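You operate a simulated robot arm through the tools that you are given. There is no shell and no other tool. Be economical: measure what you need, move in short steps, check, and stop when the job is done.

You are at the controls of a simulated two-armed robot. One attempt, no reset.

JOB
Take the cap off the oil bottle labelled "chain oil" on the front of the left bench and lay it down there. Fetch the black cup and set it on the far end of the back board. Put the small cap on the back board of the right bench away on the top of the brown bench. Put the small filter box on the back board of the right bench away on the shelf of the green table. Put the small carton labelled "packers" from the far end of the back board on the white panel there and the small carton that says "pins" on the back board of the right bench. Put one of the end caps from the far end of the back board on the top of the bench cabinet. Take the orange cup and leave it on the shelf of the green table. Put the bin labelled "strips" from the top of the yellow table on the end table of the right bench and the bin marked "spare" on the shelf of the green table. Open the blue drawer, fetch the white rag from the top of the brown bench and set it in the tray of the blue drawer, then shut the drawer. Put the white block on the steel deck of the left bench. Lift the yellow rail open. Any order will do. Set down upright: black cup, small cap, small filter box, end cap, orange cup, white block.

The check looks at the end state, three seconds after you hand in, the way a careful person would. Anything else that was tipped, shoved, dropped, spilled or broken makes it a failure. Lids that push on must go on centred and level and be pressed home; caps that screw on are set level and turned clockwise until they are tight.

ROBOT AND FRAMES
Two 7-joint arms with two-finger parallel grippers on one trunk, on a base that drives. Base frame: it is fixed to the floor where the robot stands at the start and does not move with it; the origin is under the middle of the robot, x ahead of it, y to its left, z up; the surface under the hand at the start is at about z = 0.84. Units: m, degrees, N and s.
The left shoulder is at the start at [0.06, 0.143, 0.973], the right one opposite. With the tool pointing down near the work surface each hand reaches from about 0.32 to 0.74 m from the robot's upright axis, wherever it stands, measured 20 degrees to its own side. Places, roughly: back board of the right bench [1.6, -1.6, 0.8]; bin [3.5, -1, 0.75]; black cup (10x6x7 cm) [1.8, -1.1, 0.9]; blue drawer [-1.7, -1.4, 0.7]; end cap (4x7x5 cm) [1.8, -3.4, 0.9]; end table of the right bench [0.8, -3, 0.8]; far end of the back board [1.6, -3, 0.8]; oil bottle [0.5, -0.25, 1]; orange cup (10x7x8 cm) [3.3, -3, 0.9]; panel (19x19x2 cm) [1.4, -3.2, 0.8]; rag [-1.5, 1.25, 0.75]; shelf of the green table [3.4, -3.2, 0.3]; small cap (5x3x3 cm) [1.9, -1.3, 0.9]; small carton [1.75, -2.75, 0.75]; small filter box [1.75, -1.75, 0.75]; steel deck of the left bench [1.1, 0.6, 0.8]; top of the bench cabinet [0.6, 1.1, 0.4]; top of the brown bench [-1.6, 0.3, 0.9]; tray of the blue drawer [-1.7, -1.4, 0.7]; white block (8x4x5 cm) [-1.4, 2.6, 0.9]; yellow rail [4.4, -4.7, 0.8]. Payload 1.57 kg a hand.
The tool frame of a hand sits at the grasp point between the pads (the TCP): z along the fingers, y along the line on which they close. The tips reach 0.03 m beyond it. The gripper opens to 0.11 m. The fingers are 0.024 m wide and 0.012 m thick; the gripper's body (0.048 by 0.112 m) begins 0.078 m behind the TCP.
Orientation is told as [roll, pitch, yaw] about the base's x, y, z axes, in that order, counted from this pose: with the fingers straight down and closing along the base's y, the tool's x points along the base's -x, its y along +y and its z along -z.

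CONTROLS
- The arms move only by the tool send_rows. It takes "left_moves", "right_moves" or both (then of equal length, played together; a hand with none holds still); each is a list of rows, each a list of 7 numbers: the shift along the base's x, y, z in m, then the turn, a rotation vector about the base's x, y, z in degrees, then the closure in counts, from 0 (fully open) to 255 (shut). In form: [[tx, ty, tz, rx, ry, rz, hand], ...]. A call has 1 to 10 rows; each row shifts and turns the commanded pose from where the row before left it. A row lasts 0.2 s, in which the tool goes at most 0.05 m and 8.6 degrees; a call with a longer step from one row to the next is refused whole, and so is a gripper value outside its range. Where a pose cannot be reached the arm comes as near as it can. A force on the tool above 40 N (or 10 N above the force at the start of the call, whichever is more), or a blocked arm, ends the call early, and 0.2 s more pass. The fingers move at their own pace (about 0.045 m/s each) and stop on an object; they squeeze with about 34 N. The grip force told is the motor's: it shows also when the fingers shut on nothing. Time passes only in rows, and 0.2 s behind the last, so rows that do not move let the fingers close. It gives the time, the measured TCP pose, the force on the tool (base axes), the opening and the grip force at its end, in the units of the frame above (readings bear some noise), with the torque about the TCP (base axes, N m) and any sound that the robot's microphone picked up, and new pictures: "pictures" is both (left out), scene, wrist or none (wrist: the cameras of the hands that moved).
- Cameras (640 x 400 px; columns grow to the right, rows downward): "scene" is now at [0.0419, -0.0151, 1.5763]; the picture's right is [-0.18, -0.98, 0.00], its down [-0.79, 0.14, -0.59] and it looks along [0.58, -0.11, -0.80] (base axes); focal length 276 px, centre (320, 200). "left" rides on the left gripper at [0.07, -0.016, -0.141] in its tool frame; the picture's right is [0.23, 0.97, 0.00], its down [-0.85, 0.20, -0.48] and it looks along [-0.47, 0.11, 0.88] (tool axes); focal length 222 px, centre (320, 200). "right" rides on the right gripper at [0.07, 0.016, -0.141] in its tool frame; the picture's right is [-0.23, 0.97, 0.00], its down [-0.86, -0.20, -0.48] and it looks along [-0.47, -0.11, 0.88] (tool axes); focal length 222 px, centre (320, 200). There is no depth. A picture from a camera that has moved, and an enlarged one, comes with that camera's place and axes in the base frame and with its lens.
- slide_trunk(by): slides the trunk up (or, below 0, down) by that many m; the arms and the scene camera ride with it, the base frame stays. It gives what a move gives, with no picture.
- base_move(legs): drives the robot by 1 to 6 legs, each [ahead, left, turn to the left] in m, m and degrees, along the robot's own axes; the way and the turn of a leg run together, so that a leg with both is an arc; at most 1.5 m and 180 degrees a leg. The arms and the cameras ride along, it lands a little off, and it stops where it bumps. It gives what a move gives, and a new picture of the scene camera.
- head_to(pan, tilt): turns the head with the scene camera to pan (to the left, within 86 degrees either way) and tilt (down, from -29 to 69), counted from straight ahead of the robot. It gives what a move gives, and a new picture of the scene camera.
- inspect(camera, box): a new picture of the part [left, top, right, bottom] of that camera's present view, enlarged. The clock stands still meanwhile.
- sign_off(): hands the job in; it is judged then, once.

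Work in short steps. Places have to be worked out from the pictures, the camera data and where the tool is seen: move nearer, look again, correct. Check each grasp and each placing, and mend what went wrong. You have 588 turns and 360 pictures in all, those below and enlarged ones among them. Open the grippers and draw the arms clear of the work before you hand the job in, unless the task says otherwise; then end with one line.

The tools are called as name(argument=value, ...) on one line, values as JSON. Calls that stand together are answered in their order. send_rows: Moves the arms, as the interface text tells. Its arguments: {"type":"object","properties":{"left_moves":{"type":"array","items":{"type":"array","items":{"type":"number"}}},"right_moves":{"type":"array","items":{"type":"array","items":{"type":"number"}}},"pictures":{"type":"string","enum":["both","scene","wrist","none"]}},"required":[]} The other tools are called the same way: slide_trunk (by) slides the trunk up or down; base_move (legs) drives the base; head_to (pan, tilt) turns the head that bears the scene camera; inspect (camera, box) takes an enlarged picture of a part of a camera's view; sign_off () hands the job in.

At the start:

```text
clock: 0.0
left_tcp_pos: [0.4506, 0.0956, 1.1527]
left_tool_rot: [0.0, 0.0, -0.1]
left_ft_force: [-0.1, -0.4, 0.5]
left_moment: [0.0, -0.05, 0.02]
left_grip_width: 0.1104
left_grasp_force: 0.1
right_tcp_pos: [0.3821, -0.2587, 1.129]
right_tool_rot: [-0.1, 0.0, 0.0]
right_ft_force: [-1.0, 0.2, -1.0]
right_moment: [0.01, -0.06, 0.0]
right_grip_width: 0.1098
right_grasp_force: 0.1
trunk travel left (down, up): [-0.572, 0.018]
robot x, y, heading: [-0.0034, -0.0032, 0.2]
head pan, tilt: [-10.2, 53.5]
```

scene: 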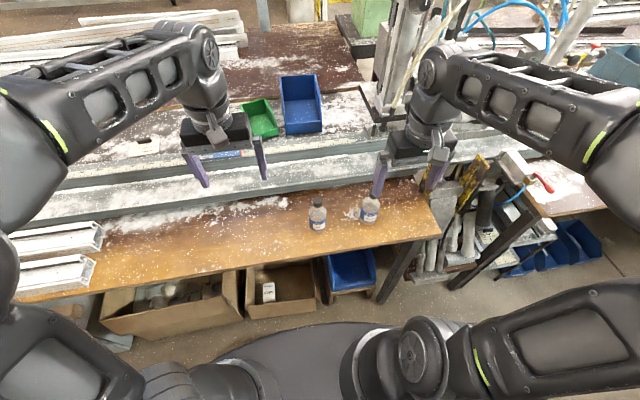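
right: 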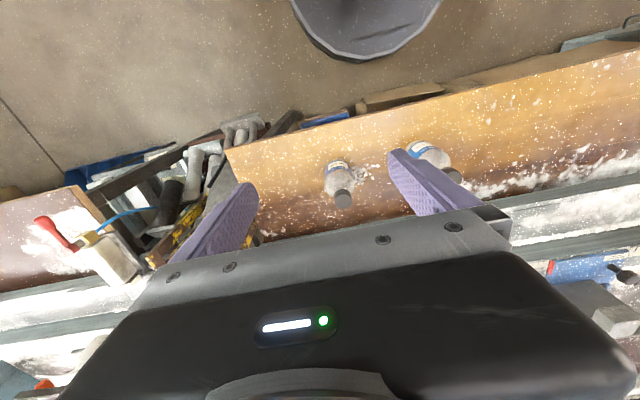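
left: 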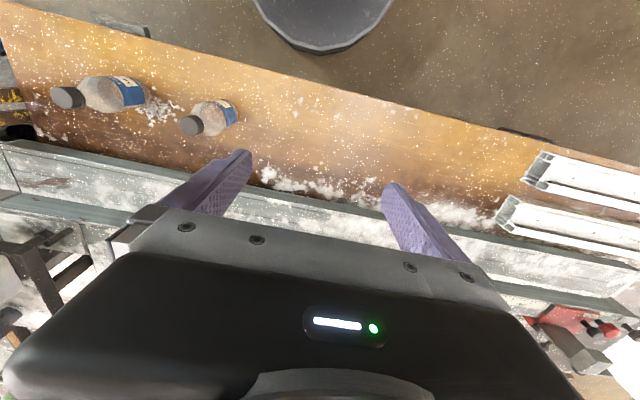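

Two bottles stand at the bench front; I enlarge them to read the labels.

inspect(camera="scene", box=[290, 180, 400, 249])

inspect(camera="right", box=[300, 120, 480, 232])

```text
5.80 times, centred on (345, 214) of scene
camera zoom: at [0.0419, -0.0151, 1.5763], right [-0.18, -0.98, 0.0], down [-0.79, 0.14, -0.59], along [0.58, -0.11, -0.8], focal length 1599 px, centre (175, 116)
```

zoom: 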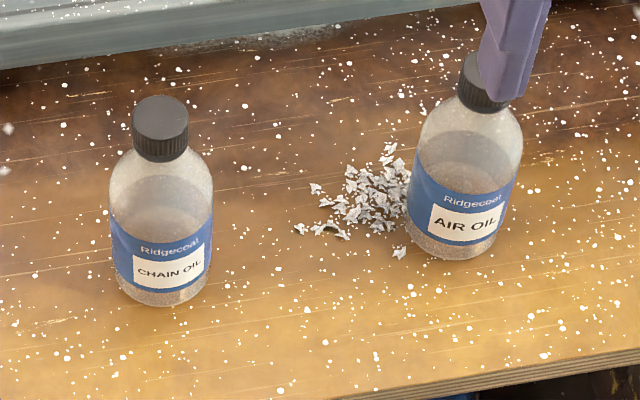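

```text
3.56 times, centred on (390, 176) of right
camera zoom: at [0.3136, -0.2415, 1.2727], right [0.23, 0.97, 0.0], down [0.86, -0.2, 0.48], along [0.47, -0.11, -0.88], focal length 790 px, centre (71, 285)
```

zoom: 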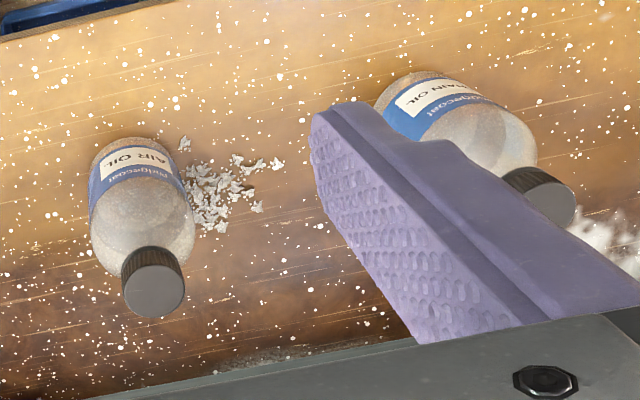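

Chain oil is the left bottle; triangulating gives its cap top near (0.471, -0.090, 0.987). The left hand will hold the body from a 50° slant while the right unscrews, so I bring the left hand to a pre-grasp and move the right one aside.

send_rows(left_moves=[[-0.012, -0.031, -0.029, 0, -8.33, 0, 0], [-0.012, -0.031, -0.029, 0, -8.33, 0, 0], [-0.012, -0.031, -0.029, 0, -8.33, 0, 0], [-0.012, -0.031, -0.029, 0, -8.33, 0, 0], [-0.012, -0.031, -0.029, 0, -8.34, 0, 0], [-0.012, -0.03, -0.031, 0, -8.34, 0, 0]], right_moves=[[0, -0.02, 0.01, 0, 0, 0, 0], [0, -0.02, 0.01, 0, 0, 0, 0], [0, -0.02, 0.01, 0, 0, 0, 0], [0, -0.02, 0.01, 0, 0, 0, 0], [0, -0.02, 0.0, 0, 0, 0, 0], [0, -0.02, 0, 0, 0, 0, 0]], pictures="both")

```text
clock: 1.4
left_tcp_pos: [0.3778, -0.0888, 0.9765]
left_tool_rot: [0.2, -50.1, 0.0]
left_ft_force: [0.1, 0.4, -0.4]
left_moment: [0.0, -0.01, 0.01]
left_grip_width: 0.1099
left_grasp_force: 0.0
right_tcp_pos: [0.3834, -0.3784, 1.1697]
right_tool_rot: [0.0, 0.0, 0.1]
right_ft_force: [-0.6, -0.3, -0.8]
right_moment: [0.02, -0.04, 0.0]
right_grip_width: 0.1102
right_grasp_force: 0.0
trunk travel left (down, up): [-0.572, 0.018]
robot x, y, heading: [0.0012, -0.0009, -0.3]
head pan, tilt: [-10.2, 53.5]
camera scene: at [0.0418, -0.0151, 1.5764], right [-0.18, -0.98, 0.0], down [-0.79, 0.14, -0.59], along [0.58, -0.11, -0.8], focal length 276 px, centre (320, 200)
camera right: at [0.3145, -0.3613, 1.3124], right [0.23, 0.97, 0.0], down [0.86, -0.2, 0.48], along [0.47, -0.11, -0.88], focal length 222 px, centre (320, 200)
camera left: at [0.2243, -0.1044, 1.0136], right [-0.14, 0.97, -0.17], down [0.18, 0.2, 0.96], along [0.97, 0.11, -0.21], focal length 222 px, centre (320, 200)
```

scene: 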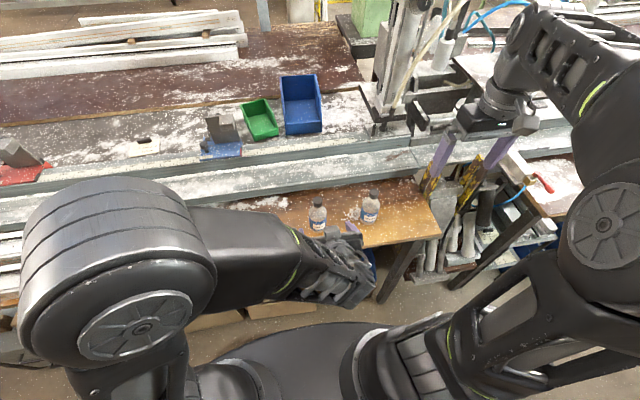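
right: 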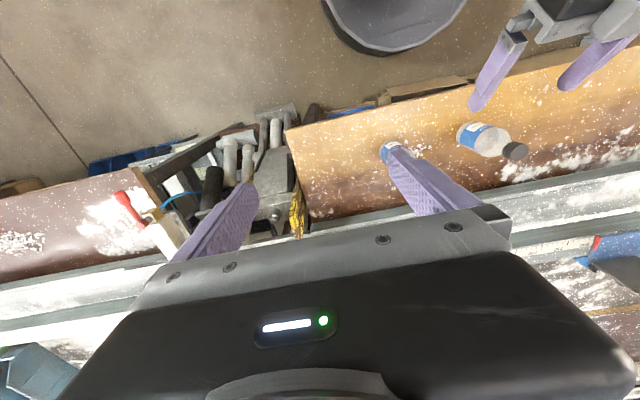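
left: 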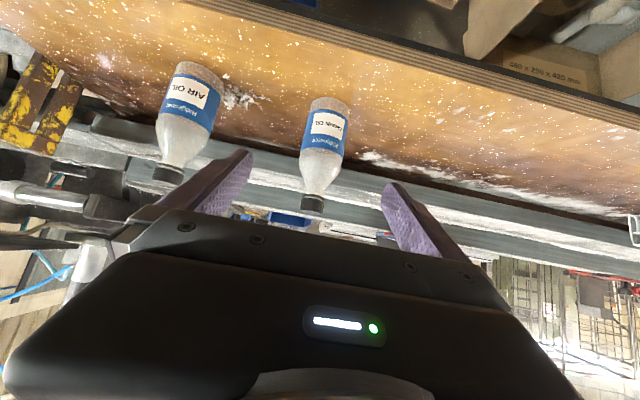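

The bottle is centred between the left fingers; I advance 0.12 m along the fingers and close on the body.

send_rows(left_moves=[[0.023, 0, -0.0193, 0, 0, 0, 0], [0.023, 0, -0.0193, 0, 0, 0, 0], [0.023, 0, -0.0193, 0, 0, 0, 0], [0.023, 0, -0.0193, 0, 0, 0, 0], [0, 0, 0, 0, 0, 0, 255], [0, 0, 0, 0, 0, 0, 255], [0, 0, 0, 0, 0, 0, 255], [0, 0, 0, 0, 0, 0, 255], [0, 0, 0, 0, 0, 0, 255]], pictures="wrist")

```text
clock: 3.4
left_tcp_pos: [0.472, -0.0904, 0.8997]
left_tool_rot: [0.1, -50.0, 0.0]
left_ft_force: [0.4, -0.7, -0.7]
left_moment: [-0.07, 0.0, 0.01]
left_grip_width: 0.0504
left_grasp_force: 27.5
right_tcp_pos: [0.3826, -0.3792, 1.1704]
right_tool_rot: [0.0, 0.0, 0.0]
right_ft_force: [-1.1, -0.6, 0.2]
right_moment: [0.0, 0.0, 0.03]
right_grip_width: 0.1099
right_grasp_force: 0.0
trunk travel left (down, up): [-0.572, 0.018]
robot x, y, heading: [0.0001, 0.0019, 0.2]
head pan, tilt: [-10.2, 53.5]
camera left: at [0.3173, -0.1053, 0.9377], right [-0.15, 0.97, -0.17], down [0.18, 0.2, 0.96], along [0.97, 0.11, -0.21], focal length 222 px, centre (320, 200)
```

left: 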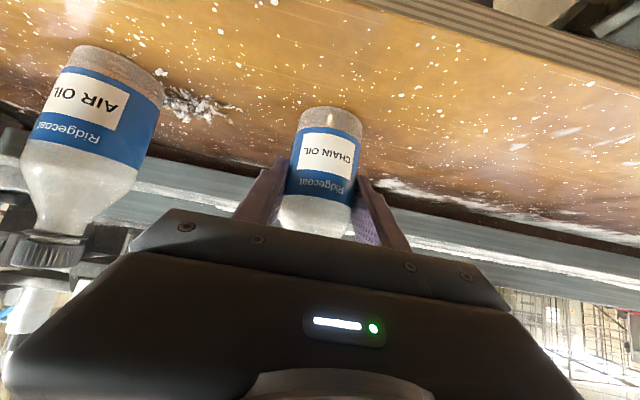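

Bottle held. Now the right hand goes above the cap, half closed, yawed −60° so there is room to turn anticlockwise.

send_rows(right_moves=[[0.011, 0.0362, -0.0113, 0, 0, -7.5, 150], [0.011, 0.0362, -0.0113, 0, 0, -7.5, 150], [0.011, 0.0362, -0.0113, 0, 0, -7.5, 150], [0.011, 0.0362, -0.0113, 0, 0, -7.5, 150], [0.011, 0.0362, -0.0113, 0, 0, -7.5, 150], [0.011, 0.0362, -0.0113, 0, 0, -7.5, 150], [0.011, 0.0362, -0.0113, 0, 0, -7.5, 150], [0.011, 0.0362, -0.0113, 0, 0, -7.5, 150]], pictures="both")

```text
clock: 5.2
left_tcp_pos: [0.4717, -0.0894, 0.9006]
left_tool_rot: [-0.1, -50.0, 0.0]
left_ft_force: [-1.2, 0.4, -0.2]
left_moment: [-0.03, 0.02, 0.0]
left_grip_width: 0.0503
left_grasp_force: 33.7
right_tcp_pos: [0.4707, -0.0893, 1.0772]
right_tool_rot: [-0.1, -0.1, -60.2]
right_ft_force: [0.4, -0.3, -0.3]
right_moment: [0.0, 0.03, -0.03]
right_grip_width: 0.0454
right_grasp_force: 0.0
trunk travel left (down, up): [-0.572, 0.018]
robot x, y, heading: [-0.0026, 0.0014, 0.0]
head pan, tilt: [-10.2, 53.5]
camera scene: at [0.0425, -0.0143, 1.5763], right [-0.18, -0.98, 0.0], down [-0.79, 0.14, -0.59], along [0.58, -0.11, -0.8], focal length 276 px, centre (320, 200)
camera right: at [0.4512, -0.0188, 1.2205], right [0.96, 0.29, 0.0], down [0.25, -0.84, 0.48], along [0.14, -0.46, -0.88], focal length 222 px, centre (320, 200)
```

scene: 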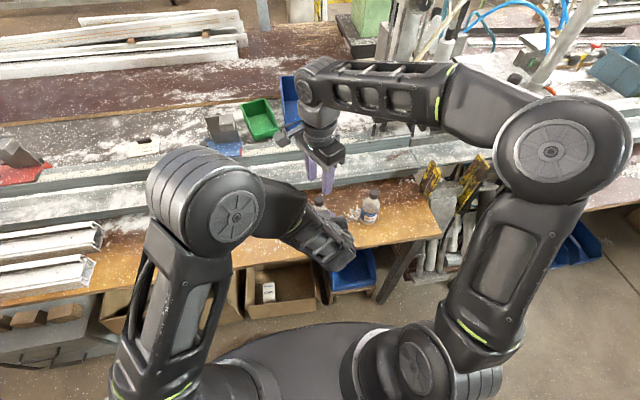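
right: 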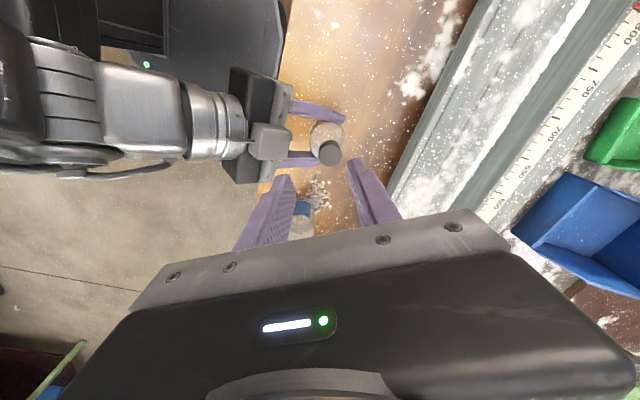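

I enlarge the right wrist view for an accurate cap position.

inspect(camera="right", box=[280, 110, 380, 172])

inspect(camera="scene", box=[290, 160, 360, 204])

```text
6.40 times, centred on (330, 141) of right
camera zoom: at [0.4512, -0.0188, 1.2205], right [0.96, 0.29, 0.0], down [0.25, -0.84, 0.48], along [0.14, -0.46, -0.88], focal length 1422 px, centre (256, 578)
```

zoom: 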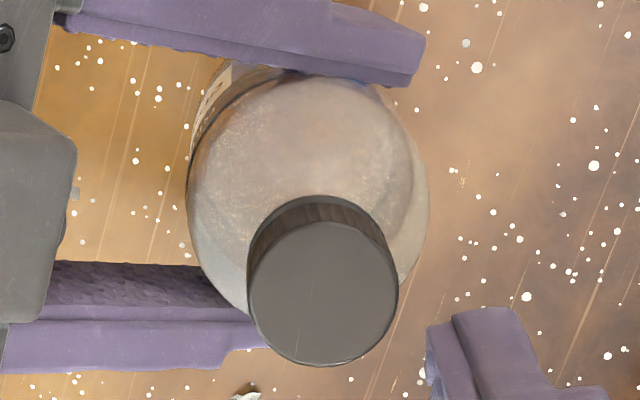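

```text
9.09 times, centred on (325, 182) of scene
camera zoom: at [0.0425, -0.0143, 1.5763], right [-0.18, -0.98, 0.0], down [-0.79, 0.14, -0.59], along [0.58, -0.11, -0.8], focal length 2507 px, centre (274, 364)
```

zoom: 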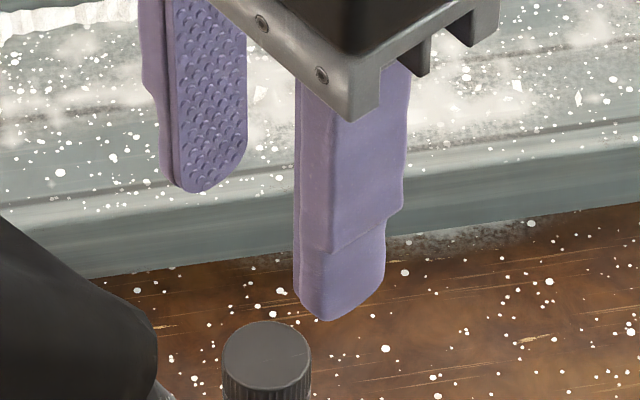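

Cap top works out at about (0.4845, -0.090, 0.973). I shift over it, go down so the tips cover the cap and close.

send_rows(right_moves=[[0.0138, -0.001, -0.02, 0, 0, 0, 150], [0, 0, -0.024, 0, 0, 0, 150], [0, 0, -0.024, 0, 0, 0, 150], [0, 0, -0.023, 0, 0, 0, 150], [0, 0, 0, 0, 0, 0, 255], [0, 0, 0, 0, 0, 0, 255], [0, 0, 0, 0, 0, 0, 255]], pictures="wrist")

```text
clock: 6.8
left_tcp_pos: [0.4716, -0.0898, 0.8992]
left_tool_rot: [0.1, -50.0, 0.0]
left_ft_force: [2.5, -1.1, -0.7]
left_moment: [0.07, 0.17, -0.02]
left_grip_width: 0.0505
left_grasp_force: 34.1
right_tcp_pos: [0.4832, -0.0902, 0.988]
right_tool_rot: [0.0, 0.0, -59.9]
right_ft_force: [-1.6, 0.4, -0.4]
right_moment: [0.12, 0.08, -0.01]
right_grip_width: 0.0271
right_grasp_force: 30.4
trunk travel left (down, up): [-0.572, 0.018]
robot x, y, heading: [0.001, 0.0006, -0.1]
head pan, tilt: [-10.2, 53.5]
camera right: at [0.464, -0.0207, 1.131], right [0.96, 0.29, 0.0], down [0.25, -0.84, 0.48], along [0.14, -0.46, -0.88], focal length 222 px, centre (320, 200)
```

right: 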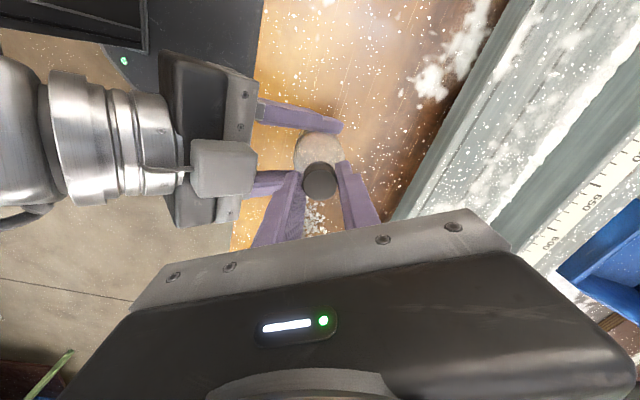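

Cap gripped (0.027). I turn it anticlockwise 85°, checking the torque.

send_rows(right_moves=[[0, 0, 0, 0, 0, 8.5, 255], [0, 0, 0, 0, 0, 8.5, 255], [0, 0, 0, 0, 0, 8.5, 255], [0, 0, 0.0003, 0, 0, 8.5, 255], [0, 0, 0, 0, 0, 8.5, 255], [0, 0, 0, 0, 0, 8.5, 255], [0, 0, 0.0003, 0, 0, 8.5, 255], [0, 0, 0, 0, 0, 8.5, 255], [0, 0, 0, 0, 0, 8.5, 255], [0, 0, 0, 0, 0, 8.5, 255]], pictures="none")

send_rows(right_moves=[[0, 0, 0, 0, 0, 8.5, 255], [0, 0, 0, 0, 0, 8.5, 255], [0, 0, 0.0003, 0, 0, 8.5, 255], [0, 0, 0, 0, 0, 8.5, 255]], pictures="wrist")

```text
clock: 9.0
left_tcp_pos: [0.4712, -0.0897, 0.9001]
left_tool_rot: [0.0, -49.9, -0.1]
left_ft_force: [1.1, -3.1, -1.0]
left_moment: [0.1, 0.02, -0.04]
left_grip_width: 0.05
left_grasp_force: 34.5
right_tcp_pos: [0.4846, -0.0907, 0.9893]
right_tool_rot: [0.0, 0.1, 25.1]
right_ft_force: [-1.6, 2.5, -0.1]
right_moment: [0.16, 0.05, -0.03]
right_grip_width: 0.0263
right_grasp_force: 34.0
trunk travel left (down, up): [-0.572, 0.018]
robot x, y, heading: [-0.0015, 0.0002, -0.1]
head pan, tilt: [-10.2, 53.5]
```

```text
clock: 10.0
left_tcp_pos: [0.4715, -0.0903, 0.9008]
left_tool_rot: [0.1, -50.0, 0.0]
left_ft_force: [0.2, -3.1, -0.2]
left_moment: [0.0, 0.11, -0.04]
left_grip_width: 0.05
left_grasp_force: 34.1
right_tcp_pos: [0.4845, -0.0906, 0.9904]
right_tool_rot: [0.0, 0.0, 59.1]
right_ft_force: [-0.8, 2.6, -0.5]
right_moment: [0.22, -0.03, 0.0]
right_grip_width: 0.0263
right_grasp_force: 34.1
trunk travel left (down, up): [-0.572, 0.018]
robot x, y, heading: [-0.0008, -0.0025, 0.1]
head pan, tilt: [-10.2, 53.5]
camera right: at [0.4355, -0.1404, 1.1323], right [-0.72, 0.69, 0.0], down [0.61, 0.63, 0.48], along [0.33, 0.34, -0.88], focal length 222 px, centre (320, 200)
```

right: 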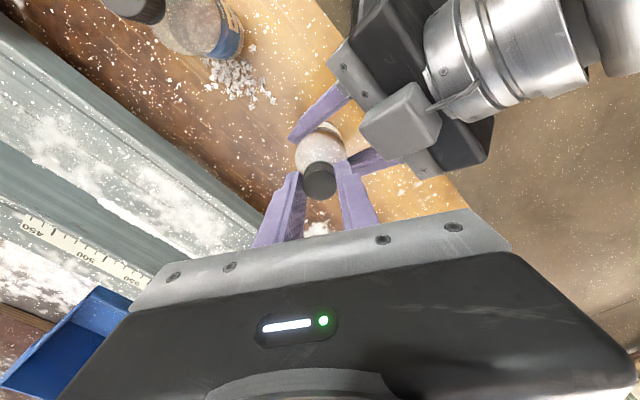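

Turned 119°. I open, wind back, regrip and turn again.

send_rows(right_moves=[[0, 0, 0, 0, 0, 0, 150], [0, 0, 0, 0, 0, 0, 150], [0, 0, 0, 0, 0, -8.5, 150], [0, 0, 0, 0, 0, -8.5, 150], [0, 0, 0, 0, 0, -8.5, 150], [0, 0, 0, 0, 0, -8.5, 150], [0, 0, 0, 0, 0, -8.5, 150], [0, 0, 0, 0, 0, -8.5, 150], [0, 0, 0, 0, 0, -8.5, 150], [0, 0, 0, 0, 0, -8.5, 150]], pictures="none")

send_rows(right_moves=[[0, 0, 0, 0, 0, -8.5, 150], [0, 0, 0, 0, 0, -8.5, 150], [0, 0, 0, 0, 0, -8.5, 150], [0, 0, 0, 0, 0, -8.5, 150], [0, 0, 0, 0, 0, -8.5, 150], [0, 0, 0, 0, 0, -8.5, 150], [0, 0, 0, 0, 0, 0, 255], [0, 0, 0, 0, 0, 0, 255], [0, 0, 0, 0, 0, 0, 255]], pictures="none")

send_rows(right_moves=[[0, 0, 0, 0, 0, 8.5, 255], [0, 0, 0, 0, 0, 8.5, 255], [0, 0, 0, 0, 0, 8.5, 255], [0, 0, 0.0003, 0, 0, 8.5, 255], [0, 0, 0, 0, 0, 8.5, 255], [0, 0, 0, 0, 0, 8.5, 255], [0, 0, 0.0003, 0, 0, 8.5, 255], [0, 0, 0, 0, 0, 8.5, 255], [0, 0, 0, 0, 0, 8.5, 255], [0, 0, 0, 0, 0, 8.5, 255]], pictures="none")

send_rows(right_moves=[[0, 0, 0, 0, 0, 8.5, 255], [0, 0, 0, 0, 0, 8.5, 255], [0, 0, 0.0003, 0, 0, 8.5, 255], [0, 0, 0, 0, 0, 8.5, 255]], pictures="none")

```text
clock: 12.2
left_tcp_pos: [0.4719, -0.0897, 0.9015]
left_tool_rot: [0.1, -50.1, -0.1]
left_ft_force: [-0.1, 0.2, -0.7]
left_moment: [-0.02, 0.05, 0.02]
left_grip_width: 0.0499
left_grasp_force: 33.9
right_tcp_pos: [0.4831, -0.089, 0.9894]
right_tool_rot: [0.0, 0.0, -9.2]
right_ft_force: [0.3, 0.1, 0.5]
right_moment: [0.0, 0.01, -0.01]
right_grip_width: 0.0453
right_grasp_force: 0.1
trunk travel left (down, up): [-0.572, 0.018]
robot x, y, heading: [-0.0004, 0.0023, 0.3]
head pan, tilt: [-10.2, 53.5]
```

```text
clock: 14.2
left_tcp_pos: [0.472, -0.0902, 0.9002]
left_tool_rot: [0.0, -49.9, 0.1]
left_ft_force: [0.1, -0.2, 0.3]
left_moment: [0.16, -0.03, 0.01]
left_grip_width: 0.0498
left_grasp_force: 34.2
right_tcp_pos: [0.4832, -0.0898, 0.9892]
right_tool_rot: [0.0, 0.0, -60.0]
right_ft_force: [0.1, 1.1, 0.2]
right_moment: [-0.06, -0.02, -0.01]
right_grip_width: 0.027
right_grasp_force: 30.1
trunk travel left (down, up): [-0.572, 0.018]
robot x, y, heading: [-0.0014, 0.0008, 0.2]
head pan, tilt: [-10.2, 53.5]
```

```text
clock: 16.4
left_tcp_pos: [0.4723, -0.0892, 0.8997]
left_tool_rot: [0.1, -49.9, -0.1]
left_ft_force: [-0.1, -1.8, 0.1]
left_moment: [0.06, -0.04, -0.02]
left_grip_width: 0.0497
left_grasp_force: 34.2
right_tcp_pos: [0.4829, -0.0893, 0.9915]
right_tool_rot: [-0.1, 0.1, 25.2]
right_ft_force: [-0.2, 1.4, 1.1]
right_moment: [0.04, 0.13, -0.01]
right_grip_width: 0.026
right_grasp_force: 33.7
trunk travel left (down, up): [-0.572, 0.018]
robot x, y, heading: [0.001, 0.0008, 0.0]
head pan, tilt: [-10.2, 53.5]
```

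```text
clock: 17.4
left_tcp_pos: [0.472, -0.0888, 0.9003]
left_tool_rot: [0.1, -50.0, -0.1]
left_ft_force: [-0.6, 1.7, 0.0]
left_moment: [-0.25, -0.12, 0.05]
left_grip_width: 0.0495
left_grasp_force: 34.1
right_tcp_pos: [0.4841, -0.0894, 0.9912]
right_tool_rot: [-0.1, 0.1, 59.1]
right_ft_force: [1.8, -0.8, 0.1]
right_moment: [0.21, -0.05, -0.01]
right_grip_width: 0.026
right_grasp_force: 34.0
trunk travel left (down, up): [-0.572, 0.018]
robot x, y, heading: [-0.0006, -0.0023, 0.3]
head pan, tilt: [-10.2, 53.5]
```

240° turned so far. I test with a small 3 mm lift and read the force.

send_rows(right_moves=[[0, 0, 0.0015, 0, 0, 0, 255], [0, 0, 0.0015, 0, 0, 0, 255], [0, 0, 0, 0, 0, 0, 255]], pictures="wrist")

```text
clock: 18.2
left_tcp_pos: [0.4721, -0.0911, 0.9012]
left_tool_rot: [-0.1, -50.2, 0.0]
left_ft_force: [-7.9, 2.3, 9.4]
left_moment: [-0.29, -0.57, 0.0]
left_grip_width: 0.0498
left_grasp_force: 33.9
right_tcp_pos: [0.4832, -0.0903, 0.9926]
right_tool_rot: [0.1, 0.0, 59.1]
right_ft_force: [8.4, -1.6, -11.1]
right_moment: [0.12, -0.25, -0.01]
right_grip_width: 0.0259
right_grasp_force: 33.8
trunk travel left (down, up): [-0.572, 0.018]
robot x, y, heading: [0.0018, 0.0036, 0.3]
head pan, tilt: [-10.2, 53.5]
camera right: at [0.4356, -0.1411, 1.1355], right [-0.72, 0.7, 0.0], down [0.61, 0.63, 0.48], along [0.33, 0.34, -0.88], focal length 222 px, centre (320, 200)
```

right: 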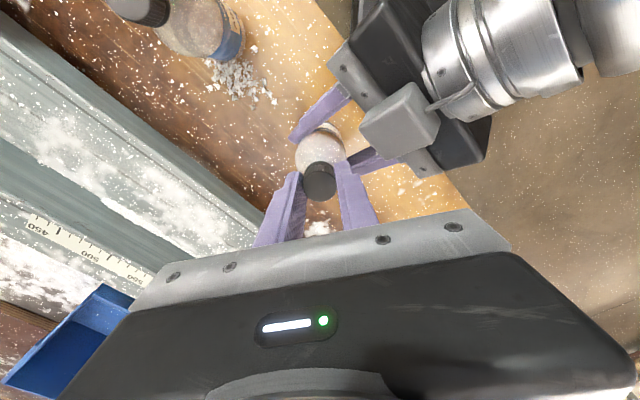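

Still threaded (11 N). I ease back and do more turns.

send_rows(right_moves=[[0, 0, -0.002, 0, 0, 0, 255], [0, 0, 0, 0, 0, 0, 150], [0, 0, 0, 0, 0, 0, 150], [0, 0, 0, 0, 0, -8.5, 150], [0, 0, 0, 0, 0, -8.5, 150], [0, 0, 0, 0, 0, -8.5, 150], [0, 0, 0, 0, 0, -8.5, 150], [0, 0, 0, 0, 0, -8.5, 150], [0, 0, 0, 0, 0, -8.5, 150], [0, 0, 0, 0, 0, -8.5, 150]], pictures="none")

send_rows(right_moves=[[0, 0, 0, 0, 0, -8.5, 150], [0, 0, 0, 0, 0, -8.5, 150], [0, 0, 0, 0, 0, -8.5, 150], [0, 0, 0, 0, 0, -8.5, 150], [0, 0, 0, 0, 0, -8.5, 150], [0, 0, 0, 0, 0, -8.5, 150], [0, 0, 0, 0, 0, -8.5, 150], [0, 0, 0, 0, 0, 0, 255], [0, 0, 0, 0, 0, 0, 255], [0, 0, 0, 0, 0, 0, 255]], pictures="none")

send_rows(right_moves=[[0, 0, 0, 0, 0, 8.5, 255], [0, 0, 0, 0, 0, 8.5, 255], [0, 0, 0, 0, 0, 8.5, 255], [0, 0, 0.0004, 0, 0, 8.5, 255], [0, 0, 0, 0, 0, 8.5, 255], [0, 0, 0, 0, 0, 8.5, 255], [0, 0, 0.0004, 0, 0, 8.5, 255], [0, 0, 0, 0, 0, 8.5, 255], [0, 0, 0, 0, 0, 8.5, 255], [0, 0, 0, 0, 0, 8.5, 255]], pictures="none")

send_rows(right_moves=[[0, 0, 0, 0, 0, 8.5, 255], [0, 0, 0, 0, 0, 8.5, 255], [0, 0, 0.0003, 0, 0, 8.5, 255], [0, 0, 0, 0, 0, 8.5, 255], [0, 0, 0.001, 0, 0, 0, 255], [0, 0, 0.001, 0, 0, 0, 255], [0, 0, 0.001, 0, 0, 0, 255]], pictures="none")

```text
clock: 20.4
left_tcp_pos: [0.472, -0.0888, 0.9017]
left_tool_rot: [0.0, -50.2, -0.1]
left_ft_force: [0.4, -0.7, 0.2]
left_moment: [-0.01, -0.03, -0.01]
left_grip_width: 0.0498
left_grasp_force: 34.0
right_tcp_pos: [0.484, -0.0889, 0.9907]
right_tool_rot: [0.0, 0.0, -0.7]
right_ft_force: [-0.4, 0.0, -0.7]
right_moment: [0.0, -0.01, 0.01]
right_grip_width: 0.0452
right_grasp_force: 0.1
trunk travel left (down, up): [-0.572, 0.018]
robot x, y, heading: [-0.0004, -0.0017, 0.2]
head pan, tilt: [-10.2, 53.5]
```

```text
clock: 22.6
left_tcp_pos: [0.4711, -0.0907, 0.8991]
left_tool_rot: [0.0, -50.0, -0.1]
left_ft_force: [-3.8, -2.5, 0.5]
left_moment: [0.16, -0.21, -0.05]
left_grip_width: 0.0496
left_grasp_force: 34.1
right_tcp_pos: [0.4835, -0.0896, 0.992]
right_tool_rot: [0.1, 0.0, -60.0]
right_ft_force: [4.0, 1.5, -1.0]
right_moment: [0.01, -0.08, 0.0]
right_grip_width: 0.0263
right_grasp_force: 29.3
trunk travel left (down, up): [-0.572, 0.018]
robot x, y, heading: [0.0015, -0.001, -0.1]
head pan, tilt: [-10.2, 53.5]
```

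```text
clock: 24.8
left_tcp_pos: [0.4712, -0.0893, 0.9009]
left_tool_rot: [0.0, -49.8, 0.0]
left_ft_force: [0.1, 0.8, 0.1]
left_moment: [-0.01, -0.03, 0.0]
left_grip_width: 0.0495
left_grasp_force: 34.0
right_tcp_pos: [0.4838, -0.0907, 0.992]
right_tool_rot: [0.0, 0.0, 25.1]
right_ft_force: [0.2, -0.1, 0.2]
right_moment: [0.03, 0.01, -0.01]
right_grip_width: 0.0252
right_grasp_force: 34.2
trunk travel left (down, up): [-0.572, 0.018]
robot x, y, heading: [0.0041, -0.0044, -0.2]
head pan, tilt: [-10.2, 53.5]
```

```text
clock: 26.4
left_tcp_pos: [0.4725, -0.09, 0.9002]
left_tool_rot: [0.0, -50.0, 0.1]
left_ft_force: [-1.6, 2.5, 0.3]
left_moment: [-0.11, -0.14, 0.01]
left_grip_width: 0.0494
left_grasp_force: 33.9
right_tcp_pos: [0.4834, -0.0896, 0.9952]
right_tool_rot: [0.0, 0.0, 58.9]
right_ft_force: [1.2, -0.8, -1.3]
right_moment: [0.0, -0.03, 0.0]
right_grip_width: 0.025
right_grasp_force: 33.6
trunk travel left (down, up): [-0.572, 0.018]
robot x, y, heading: [0.0027, 0.0004, -0.2]
head pan, tilt: [-10.2, 53.5]
```

Force is near zero, so the cap is likely free; I lift it 4 cm and look.

send_rows(right_moves=[[0, 0, 0.005, 0, 0, 0, 255], [0, 0, 0.015, 0, 0, 0, 255], [0, 0, 0.03, 0, 0, 0, 255]], pictures="both")

```text
clock: 27.2
left_tcp_pos: [0.4711, -0.0904, 0.901]
left_tool_rot: [-0.1, -50.0, 0.0]
left_ft_force: [0.6, 0.1, -0.3]
left_moment: [0.05, -0.01, 0.01]
left_grip_width: 0.0493
left_grasp_force: 34.2
right_tcp_pos: [0.4832, -0.0897, 1.0452]
right_tool_rot: [0.0, 0.0, 59.0]
right_ft_force: [0.1, -0.3, -1.0]
right_moment: [-0.01, 0.0, -0.06]
right_grip_width: 0.025
right_grasp_force: 34.0
trunk travel left (down, up): [-0.572, 0.018]
robot x, y, heading: [-0.0019, -0.0013, 0.1]
head pan, tilt: [-10.2, 53.5]
camera scene: at [0.0416, -0.0151, 1.5763], right [-0.18, -0.98, 0.0], down [-0.79, 0.14, -0.59], along [0.58, -0.11, -0.8], focal length 276 px, centre (320, 200)
camera right: at [0.4347, -0.1404, 1.1887], right [-0.72, 0.7, 0.0], down [0.61, 0.63, 0.48], along [0.33, 0.34, -0.88], focal length 222 px, centre (320, 200)
```

scene: 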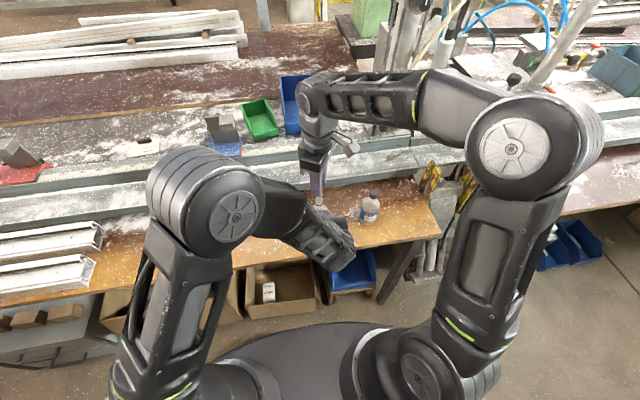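
right: 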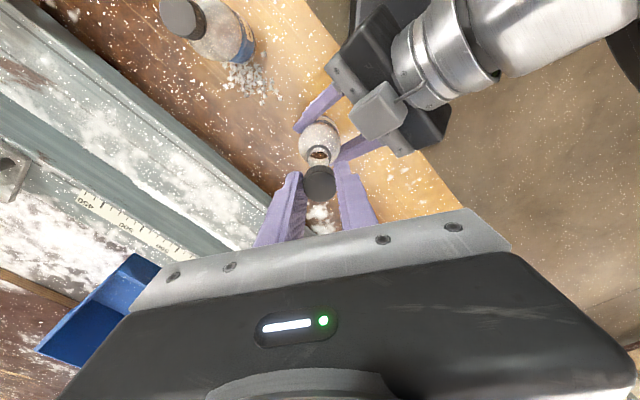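

The cap is off. The left hand lets go of the bottle and backs off along its approach, while the right waits.

send_rows(left_moves=[[0, 0, 0, 0, 0, 0, 100], [0, 0, 0, 0, 0, 0, 0], [0, 0, 0, 0, 0, 0, 0], [0, 0, 0, 0, 0, 0, 0], [-0.0115, 0, 0.0096, 0, 0, 0, 0], [-0.023, 0, 0.0193, 0, 0, 0, 0], [-0.023, 0, 0.0193, 0, 0, 0, 0], [-0.023, 0, 0.0193, 0, 0, 0, 0], [-0.023, 0, 0.0193, 0, 0, 0, 0], [0, 0.04, 0, 0, 0, 0, 0]], pictures="none")

send_rows(left_moves=[[0, 0.045, 0.01, 0, 0, 0, 0], [0, 0.045, 0.01, 0, 0, 0, 0], [0, 0.045, 0.01, 0, 0, 0, 0], [0, 0.045, 0.01, 0, 8, 0, 0], [0, 0.04, 0.02, 0, 8, 0, 0], [0, 0.03, 0.03, 0, 8, 0, 0], [0, 0.03, 0.03, 0, 8, 0, 0], [0, 0.0, 0.03, 0, 8, 0, 0], [0, 0.0, 0.0, 0, 8, 0, 0], [0, 0, 0.0, 0, 0, 0, 0]], right_moves=[[0, 0, 0, 0, 0, 0, 255], [0, 0, 0, 0, 0, 0, 255], [0, 0, 0.02, 0, 0, 0, 255], [-0.002, 0.03, 0, 0, 0, 0, 255], [-0.005, 0.03, 0, 0, 0, 0, 255], [-0.005, 0.03, 0, 0, 0, 0, 255], [-0.005, 0.03, 0, 0, 0, 0, 255], [-0.005, 0, -0.04, 0, 0, 0, 255], [0, 0, -0.04, 0, 0, 0, 255], [0, 0, -0.04, 0, 0, 0, 255]], pictures="both")

```text
clock: 29.4
left_tcp_pos: [0.3674, -0.0478, 0.9867]
left_tool_rot: [-0.1, -50.0, 0.1]
left_ft_force: [-0.3, 0.2, 0.8]
left_moment: [0.0, -0.01, -0.03]
left_grip_width: 0.1098
left_grasp_force: 0.1
right_tcp_pos: [0.4833, -0.0898, 1.0453]
right_tool_rot: [0.0, 0.0, 59.0]
right_ft_force: [-0.5, 0.2, 0.2]
right_moment: [0.01, -0.02, -0.02]
right_grip_width: 0.0247
right_grasp_force: 34.2
trunk travel left (down, up): [-0.572, 0.018]
robot x, y, heading: [-0.0019, 0.0014, -0.0]
head pan, tilt: [-10.2, 53.5]
```

```text
clock: 31.6
left_tcp_pos: [0.417, 0.1677, 1.1544]
left_tool_rot: [0.1, -1.8, 0.1]
left_ft_force: [0.5, 0.1, -0.3]
left_moment: [-0.01, -0.01, -0.02]
left_grip_width: 0.1102
left_grasp_force: 0.1
left hand out of reach, approached as far as the arm can: row 1, 2, 3
right_tcp_pos: [0.4615, 0.0309, 0.9475]
right_tool_rot: [0.0, 0.0, 59.0]
right_ft_force: [-0.8, -0.1, 0.1]
right_moment: [0.01, 0.0, 0.02]
right_grip_width: 0.0246
right_grasp_force: 33.7
trunk travel left (down, up): [-0.572, 0.018]
robot x, y, heading: [-0.0034, 0.0001, -0.0]
head pan, tilt: [-10.2, 53.5]
camera scene: at [0.0419, -0.0151, 1.5764], right [-0.18, -0.98, 0.0], down [-0.79, 0.14, -0.59], along [0.58, -0.11, -0.8], focal length 276 px, centre (320, 200)
camera right: at [0.4136, -0.0206, 1.0892], right [-0.72, 0.7, 0.0], down [0.61, 0.63, 0.48], along [0.33, 0.34, -0.88], focal length 222 px, centre (320, 200)
camera left: at [0.3417, 0.152, 1.2932], right [-0.23, 0.97, -0.01], down [0.84, 0.2, 0.51], along [0.5, 0.11, -0.86], focal length 222 px, centre (320, 200)
```

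scene: 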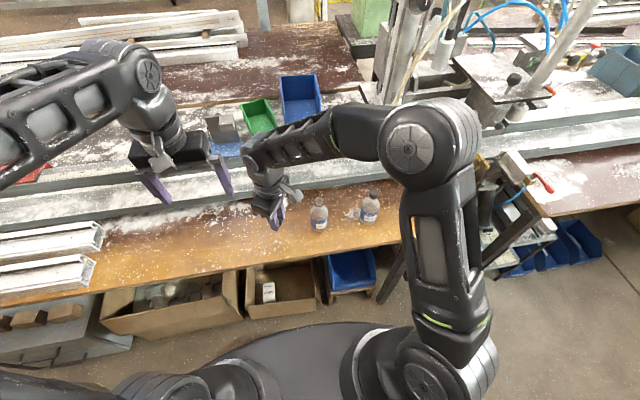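
right: 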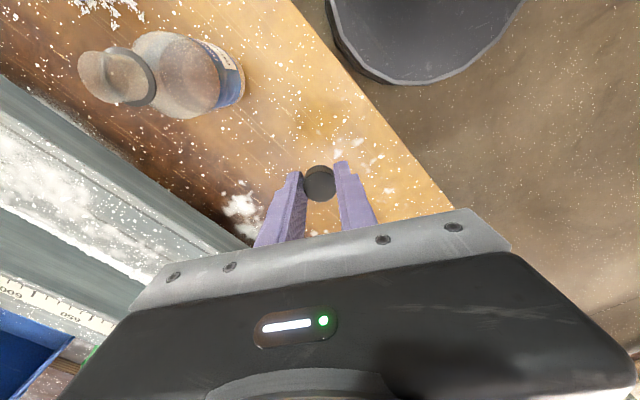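
left: 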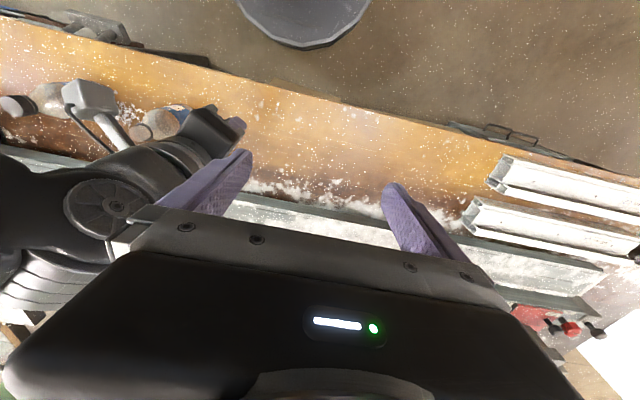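

Both clear. I lower the cap towards the bench top in decreasing steps and read the force.

send_rows(right_moves=[[0, 0, -0.03, 0, 0, 0, 255], [0, 0, -0.025, 0, 0, 0, 255], [0, 0, -0.01, 0, 0, 0, 255], [0, 0, -0.003, 0, 0, 0, 255], [0, 0, 0, 0, 0, 0, 255]], pictures="wrist")

```text
clock: 32.8
left_tcp_pos: [0.4172, 0.1675, 1.1543]
left_tool_rot: [0.0, -2.0, 0.0]
left_ft_force: [-0.4, 0.1, 0.4]
left_moment: [0.01, 0.0, 0.02]
left_grip_width: 0.1101
left_grasp_force: 0.0
right_tcp_pos: [0.461, 0.0293, 0.8787]
right_tool_rot: [0.0, 0.0, 59.0]
right_ft_force: [0.6, 0.1, 0.6]
right_moment: [0.01, 0.02, 0.0]
right_grip_width: 0.0246
right_grasp_force: 34.3
trunk travel left (down, up): [-0.572, 0.018]
robot x, y, heading: [0.0001, 0.0005, -0.0]
head pan, tilt: [-10.2, 53.5]
camera right: at [0.4131, -0.0201, 1.0203], right [-0.72, 0.7, 0.0], down [0.61, 0.63, 0.48], along [0.33, 0.34, -0.88], focal length 222 px, centre (320, 200)
```

right: 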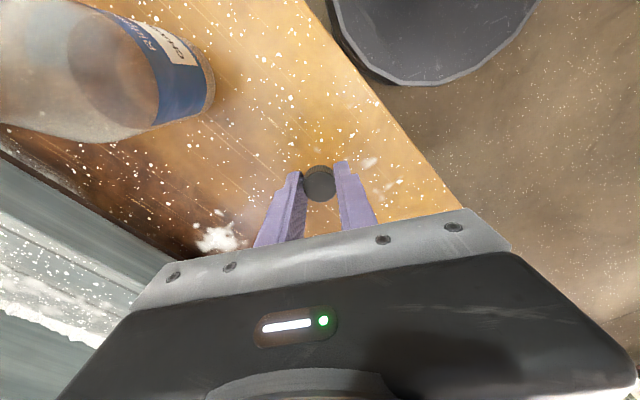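

No contact yet; smaller steps down.

send_rows(right_moves=[[0, 0, -0.003, 0, 0, 0, 255], [0, 0, -0.002, 0, 0, 0, 255], [0, 0, -0.002, 0, 0, 0, 255], [0, 0, -0.002, 0, 0, 0, 255]], pictures="none")

```text
clock: 33.8
left_tcp_pos: [0.4169, 0.1673, 1.1552]
left_tool_rot: [0.0, -2.1, 0.0]
left_ft_force: [-0.2, -0.1, -0.5]
left_moment: [0.04, 0.02, 0.0]
left_grip_width: 0.11
left_grasp_force: 0.0
right_tcp_pos: [0.4629, 0.0297, 0.8681]
right_tool_rot: [-0.1, -0.1, 59.0]
right_ft_force: [-1.8, -3.0, 13.8]
right_moment: [-0.1, 0.33, 0.05]
right_grip_width: 0.0244
right_grasp_force: 34.3
trunk travel left (down, up): [-0.572, 0.018]
robot x, y, heading: [-0.0021, 0.0018, -0.2]
head pan, tilt: [-10.2, 53.5]
```

Contact (14 N). I open, rise and look.

send_rows(right_moves=[[0, 0, 0.001, 0, 0, 0, 150], [0, 0, 0, 0, 0, 0, 100], [0, 0, 0, 0, 0, 0, 100], [0, 0, 0.03, 0, 0, 0, 100], [0, 0, 0.045, 0, 0, 0, 100], [0, 0, 0.045, 0, 0, 0, 100], [0, 0, 0.045, 0, 0, 0, 100], [0, 0, 0.045, 0, 0, -8, 100]], pictures="wrist")

```text
clock: 35.6
left_tcp_pos: [0.4169, 0.1681, 1.155]
left_tool_rot: [0.0, -2.1, 0.0]
left_ft_force: [-1.2, 0.8, -0.1]
left_moment: [0.01, -0.02, -0.01]
left_grip_width: 0.1102
left_grasp_force: 0.0
right_tcp_pos: [0.4608, 0.029, 1.0798]
right_tool_rot: [0.0, -0.1, 51.0]
right_ft_force: [0.0, -0.5, 0.8]
right_moment: [0.02, -0.02, -0.04]
right_grip_width: 0.067
right_grasp_force: 0.0
trunk travel left (down, up): [-0.572, 0.018]
robot x, y, heading: [0.0005, 0.0004, 0.0]
head pan, tilt: [-10.2, 53.5]
camera right: at [0.4065, -0.0132, 1.2227], right [-0.61, 0.79, 0.0], down [0.69, 0.54, 0.48], along [0.38, 0.29, -0.88], focal length 222 px, centre (320, 200)
```

right: 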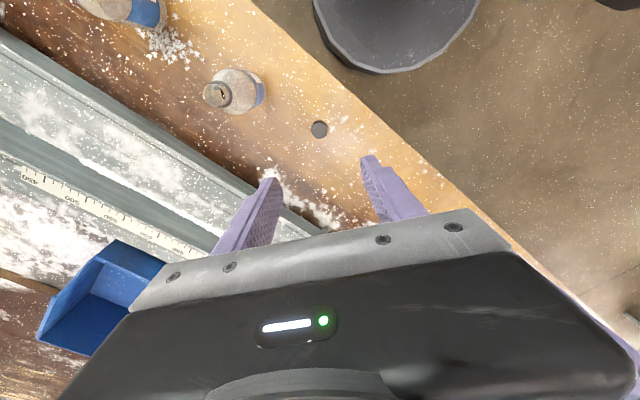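

Cap lies flat on the bench and both bottles stand. I draw the right hand home, then survey.

send_rows(right_moves=[[-0.01, -0.04, 0.015, 0, 0, -8.5, 0], [-0.01, -0.04, 0.015, 0, 0, -8.5, 0], [-0.01, -0.04, 0.015, 0, 0, -8.5, 0], [-0.01, -0.04, 0.015, 0, 0, -8.5, 0], [-0.02, -0.04, 0.01, 0, 0, -8.5, 0], [-0.02, -0.04, 0.0, 0, 0, -8.5, 0], [-0.02, -0.04, 0.0, 0, 0, 0, 0], [-0.01, 0, 0, 0, 0, 0, 0]], left_moves=[[-0.01, 0.01, 0, 0, 0, 0, 0], [-0.01, 0.01, 0, 0, 0, 0, 0], [-0.01, 0.01, 0, 0, 0, 0, 0], [-0.01, 0.01, 0, 0, 0, 0, 0], [-0.01, 0.01, 0, 0, 0, 0, 0], [-0.01, 0.01, 0, 0, 0, 0, 0], [-0.01, 0.01, 0, 0, 0, 0, 0], [-0.01, 0.01, 0, 0, 2, 0, 0]], pictures="none")

head_to(pan=0, tilt=15)

head_to(pan=-60, tilt=20)

head_to(pan=60, tilt=25)

```text
clock: 37.4
left_tcp_pos: [0.336, 0.2479, 1.1562]
left_tool_rot: [0.0, 0.0, 0.0]
left_ft_force: [-0.4, -0.1, -0.5]
left_moment: [0.02, -0.01, -0.02]
left_grip_width: 0.11
left_grasp_force: 0.1
right_tcp_pos: [0.3507, -0.2503, 1.1491]
right_tool_rot: [0.1, 0.0, -0.1]
right_ft_force: [-0.3, -0.2, 0.0]
right_moment: [0.02, 0.02, -0.02]
right_grip_width: 0.1101
right_grasp_force: 0.3
trunk travel left (down, up): [-0.572, 0.018]
robot x, y, heading: [0.0006, 0.0017, -0.2]
head pan, tilt: [-10.2, 53.5]
```

```text
clock: 38.5
left_tcp_pos: [0.3382, 0.2471, 1.1554]
left_tool_rot: [0.1, 0.0, 0.0]
left_ft_force: [0.6, 0.0, -0.2]
left_moment: [-0.06, 0.02, 0.01]
left_grip_width: 0.1098
left_grasp_force: 0.0
right_tcp_pos: [0.3503, -0.2497, 1.149]
right_tool_rot: [0.0, -0.1, -0.1]
right_ft_force: [-0.6, 0.1, -0.9]
right_moment: [-0.01, 0.0, 0.02]
right_grip_width: 0.1101
right_grasp_force: 0.0
trunk travel left (down, up): [-0.572, 0.018]
robot x, y, heading: [0.0039, -0.0009, 0.2]
head pan, tilt: [0.0, 15.0]
camera scene: at [0.0629, -0.002, 1.6346], right [0.0, -1.0, 0.0], down [-0.26, 0.0, -0.97], along [0.97, 0.0, -0.26], focal length 276 px, centre (320, 200)
```

scene: 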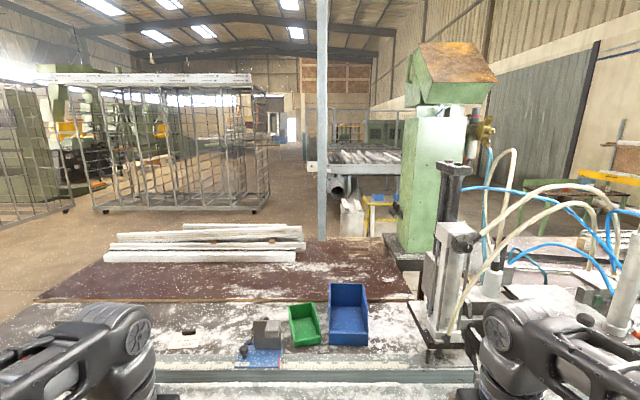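

```text
clock: 39.8
left_tcp_pos: [0.3374, 0.2476, 1.156]
left_tool_rot: [0.0, 0.0, 0.0]
left_ft_force: [-0.2, 0.4, 0.0]
left_moment: [0.0, -0.01, -0.01]
left_grip_width: 0.11
left_grasp_force: 0.1
right_tcp_pos: [0.3502, -0.2495, 1.1489]
right_tool_rot: [0.0, 0.1, 0.1]
right_ft_force: [0.2, -0.1, -0.2]
right_moment: [0.01, 0.01, 0.0]
right_grip_width: 0.1102
right_grasp_force: 0.2
trunk travel left (down, up): [-0.572, 0.018]
robot x, y, heading: [0.0001, 0.0002, 0.1]
head pan, tilt: [-60.0, 20.0]
camera scene: at [0.0161, -0.0826, 1.6265], right [-0.87, -0.5, 0.0], down [-0.17, 0.3, -0.94], along [0.47, -0.81, -0.34], focal length 276 px, centre (320, 200)
```

scene: 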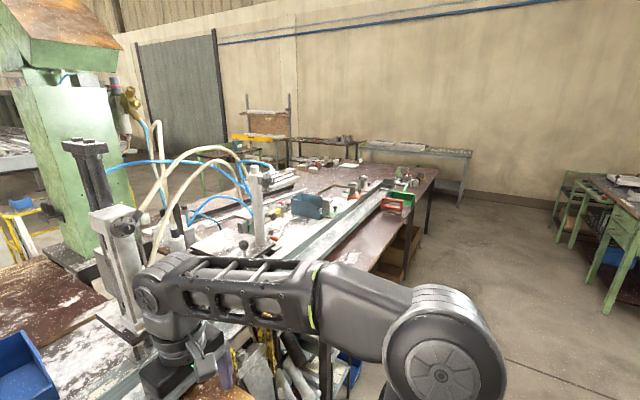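

```text
clock: 41.8
left_tcp_pos: [0.3368, 0.2477, 1.1546]
left_tool_rot: [0.0, 0.1, 0.0]
left_ft_force: [0.7, 0.9, 0.0]
left_moment: [0.02, 0.0, 0.02]
left_grip_width: 0.11
left_grasp_force: 0.0
right_tcp_pos: [0.3512, -0.2494, 1.1498]
right_tool_rot: [0.0, 0.0, -0.1]
right_ft_force: [0.0, -1.0, 0.1]
right_moment: [-0.03, -0.04, 0.01]
right_grip_width: 0.11
right_grasp_force: 0.0
trunk travel left (down, up): [-0.572, 0.018]
robot x, y, heading: [-0.0008, -0.0005, 0.3]
head pan, tilt: [60.0, 25.0]
camera scene: at [0.0156, 0.0778, 1.6184], right [0.87, -0.5, 0.0], down [-0.21, -0.37, -0.91], along [0.45, 0.78, -0.42], focal length 276 px, centre (320, 200)
```

scene: 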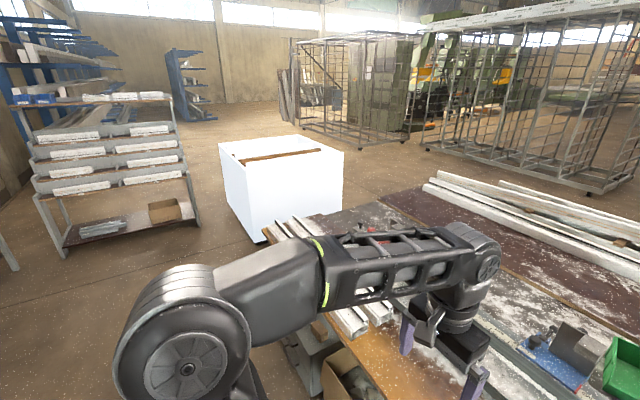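

The benches lie ahead; the items I need are on the far (east) side of the right bench. I turn right and drive down the aisle, looking ahead.

head_to(pan=0, tilt=30)

base_move(legs=[[0, 0, -90], [1.5, -0.15, 0], [0.7, 0, 0]])

```text
clock: 43.0
left_tcp_pos: [0.3364, 0.2472, 1.1546]
left_tool_rot: [0.0, 0.0, 0.0]
left_ft_force: [-0.3, 0.5, -0.6]
left_moment: [0.01, 0.03, -0.01]
left_grip_width: 0.1101
left_grasp_force: 0.1
right_tcp_pos: [0.3512, -0.2493, 1.1492]
right_tool_rot: [-0.1, 0.1, 0.0]
right_ft_force: [-0.3, 0.5, 0.0]
right_moment: [-0.03, -0.01, -0.02]
right_grip_width: 0.1101
right_grasp_force: 0.2
trunk travel left (down, up): [-0.572, 0.018]
robot x, y, heading: [-0.0007, -0.0022, -0.2]
head pan, tilt: [0.0, 30.0]
camera scene: at [0.0599, -0.0019, 1.6105], right [0.0, -1.0, 0.0], down [-0.5, 0.0, -0.87], along [0.87, 0.0, -0.5], focal length 276 px, centre (320, 200)
```

scene: 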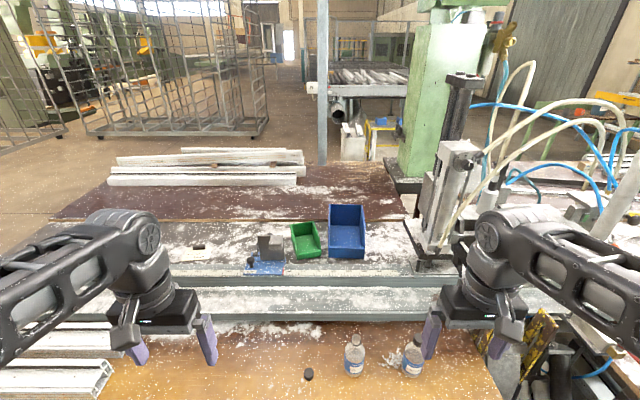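

```text
refused: leg 2 is longer than a leg can be; nothing moved
```

A leg was slightly too long; resend.

base_move(legs=[[0, 0, -90], [1.4, -0.15, 0], [0.8, 0, 0]])

```text
clock: 57.7
left_tcp_pos: [0.1496, -2.5266, 1.155]
left_tool_rot: [0.0, 0.0, -88.7]
left_ft_force: [-0.2, -1.1, -0.2]
left_moment: [-0.01, -0.03, -0.01]
left_grip_width: 0.11
left_grasp_force: 0.1
right_tcp_pos: [-0.3465, -2.5521, 1.1494]
right_tool_rot: [-0.1, -0.1, -88.7]
right_ft_force: [-0.2, -0.4, 0.8]
right_moment: [0.01, 0.02, -0.02]
right_grip_width: 0.1099
right_grasp_force: 0.1
trunk travel left (down, up): [-0.572, 0.018]
robot x, y, heading: [-0.1042, -2.1941, -88.9]
head pan, tilt: [0.0, 30.0]
camera scene: at [-0.1043, -2.258, 1.6104], right [-1.0, -0.02, 0.0], down [-0.01, 0.5, -0.87], along [0.02, -0.87, -0.5], focal length 276 px, centre (320, 200)
```

scene: 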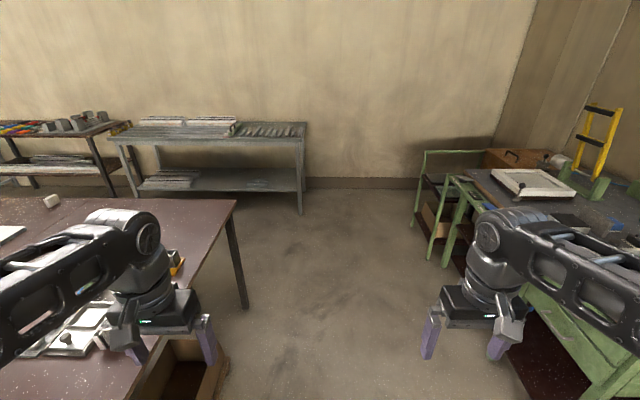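

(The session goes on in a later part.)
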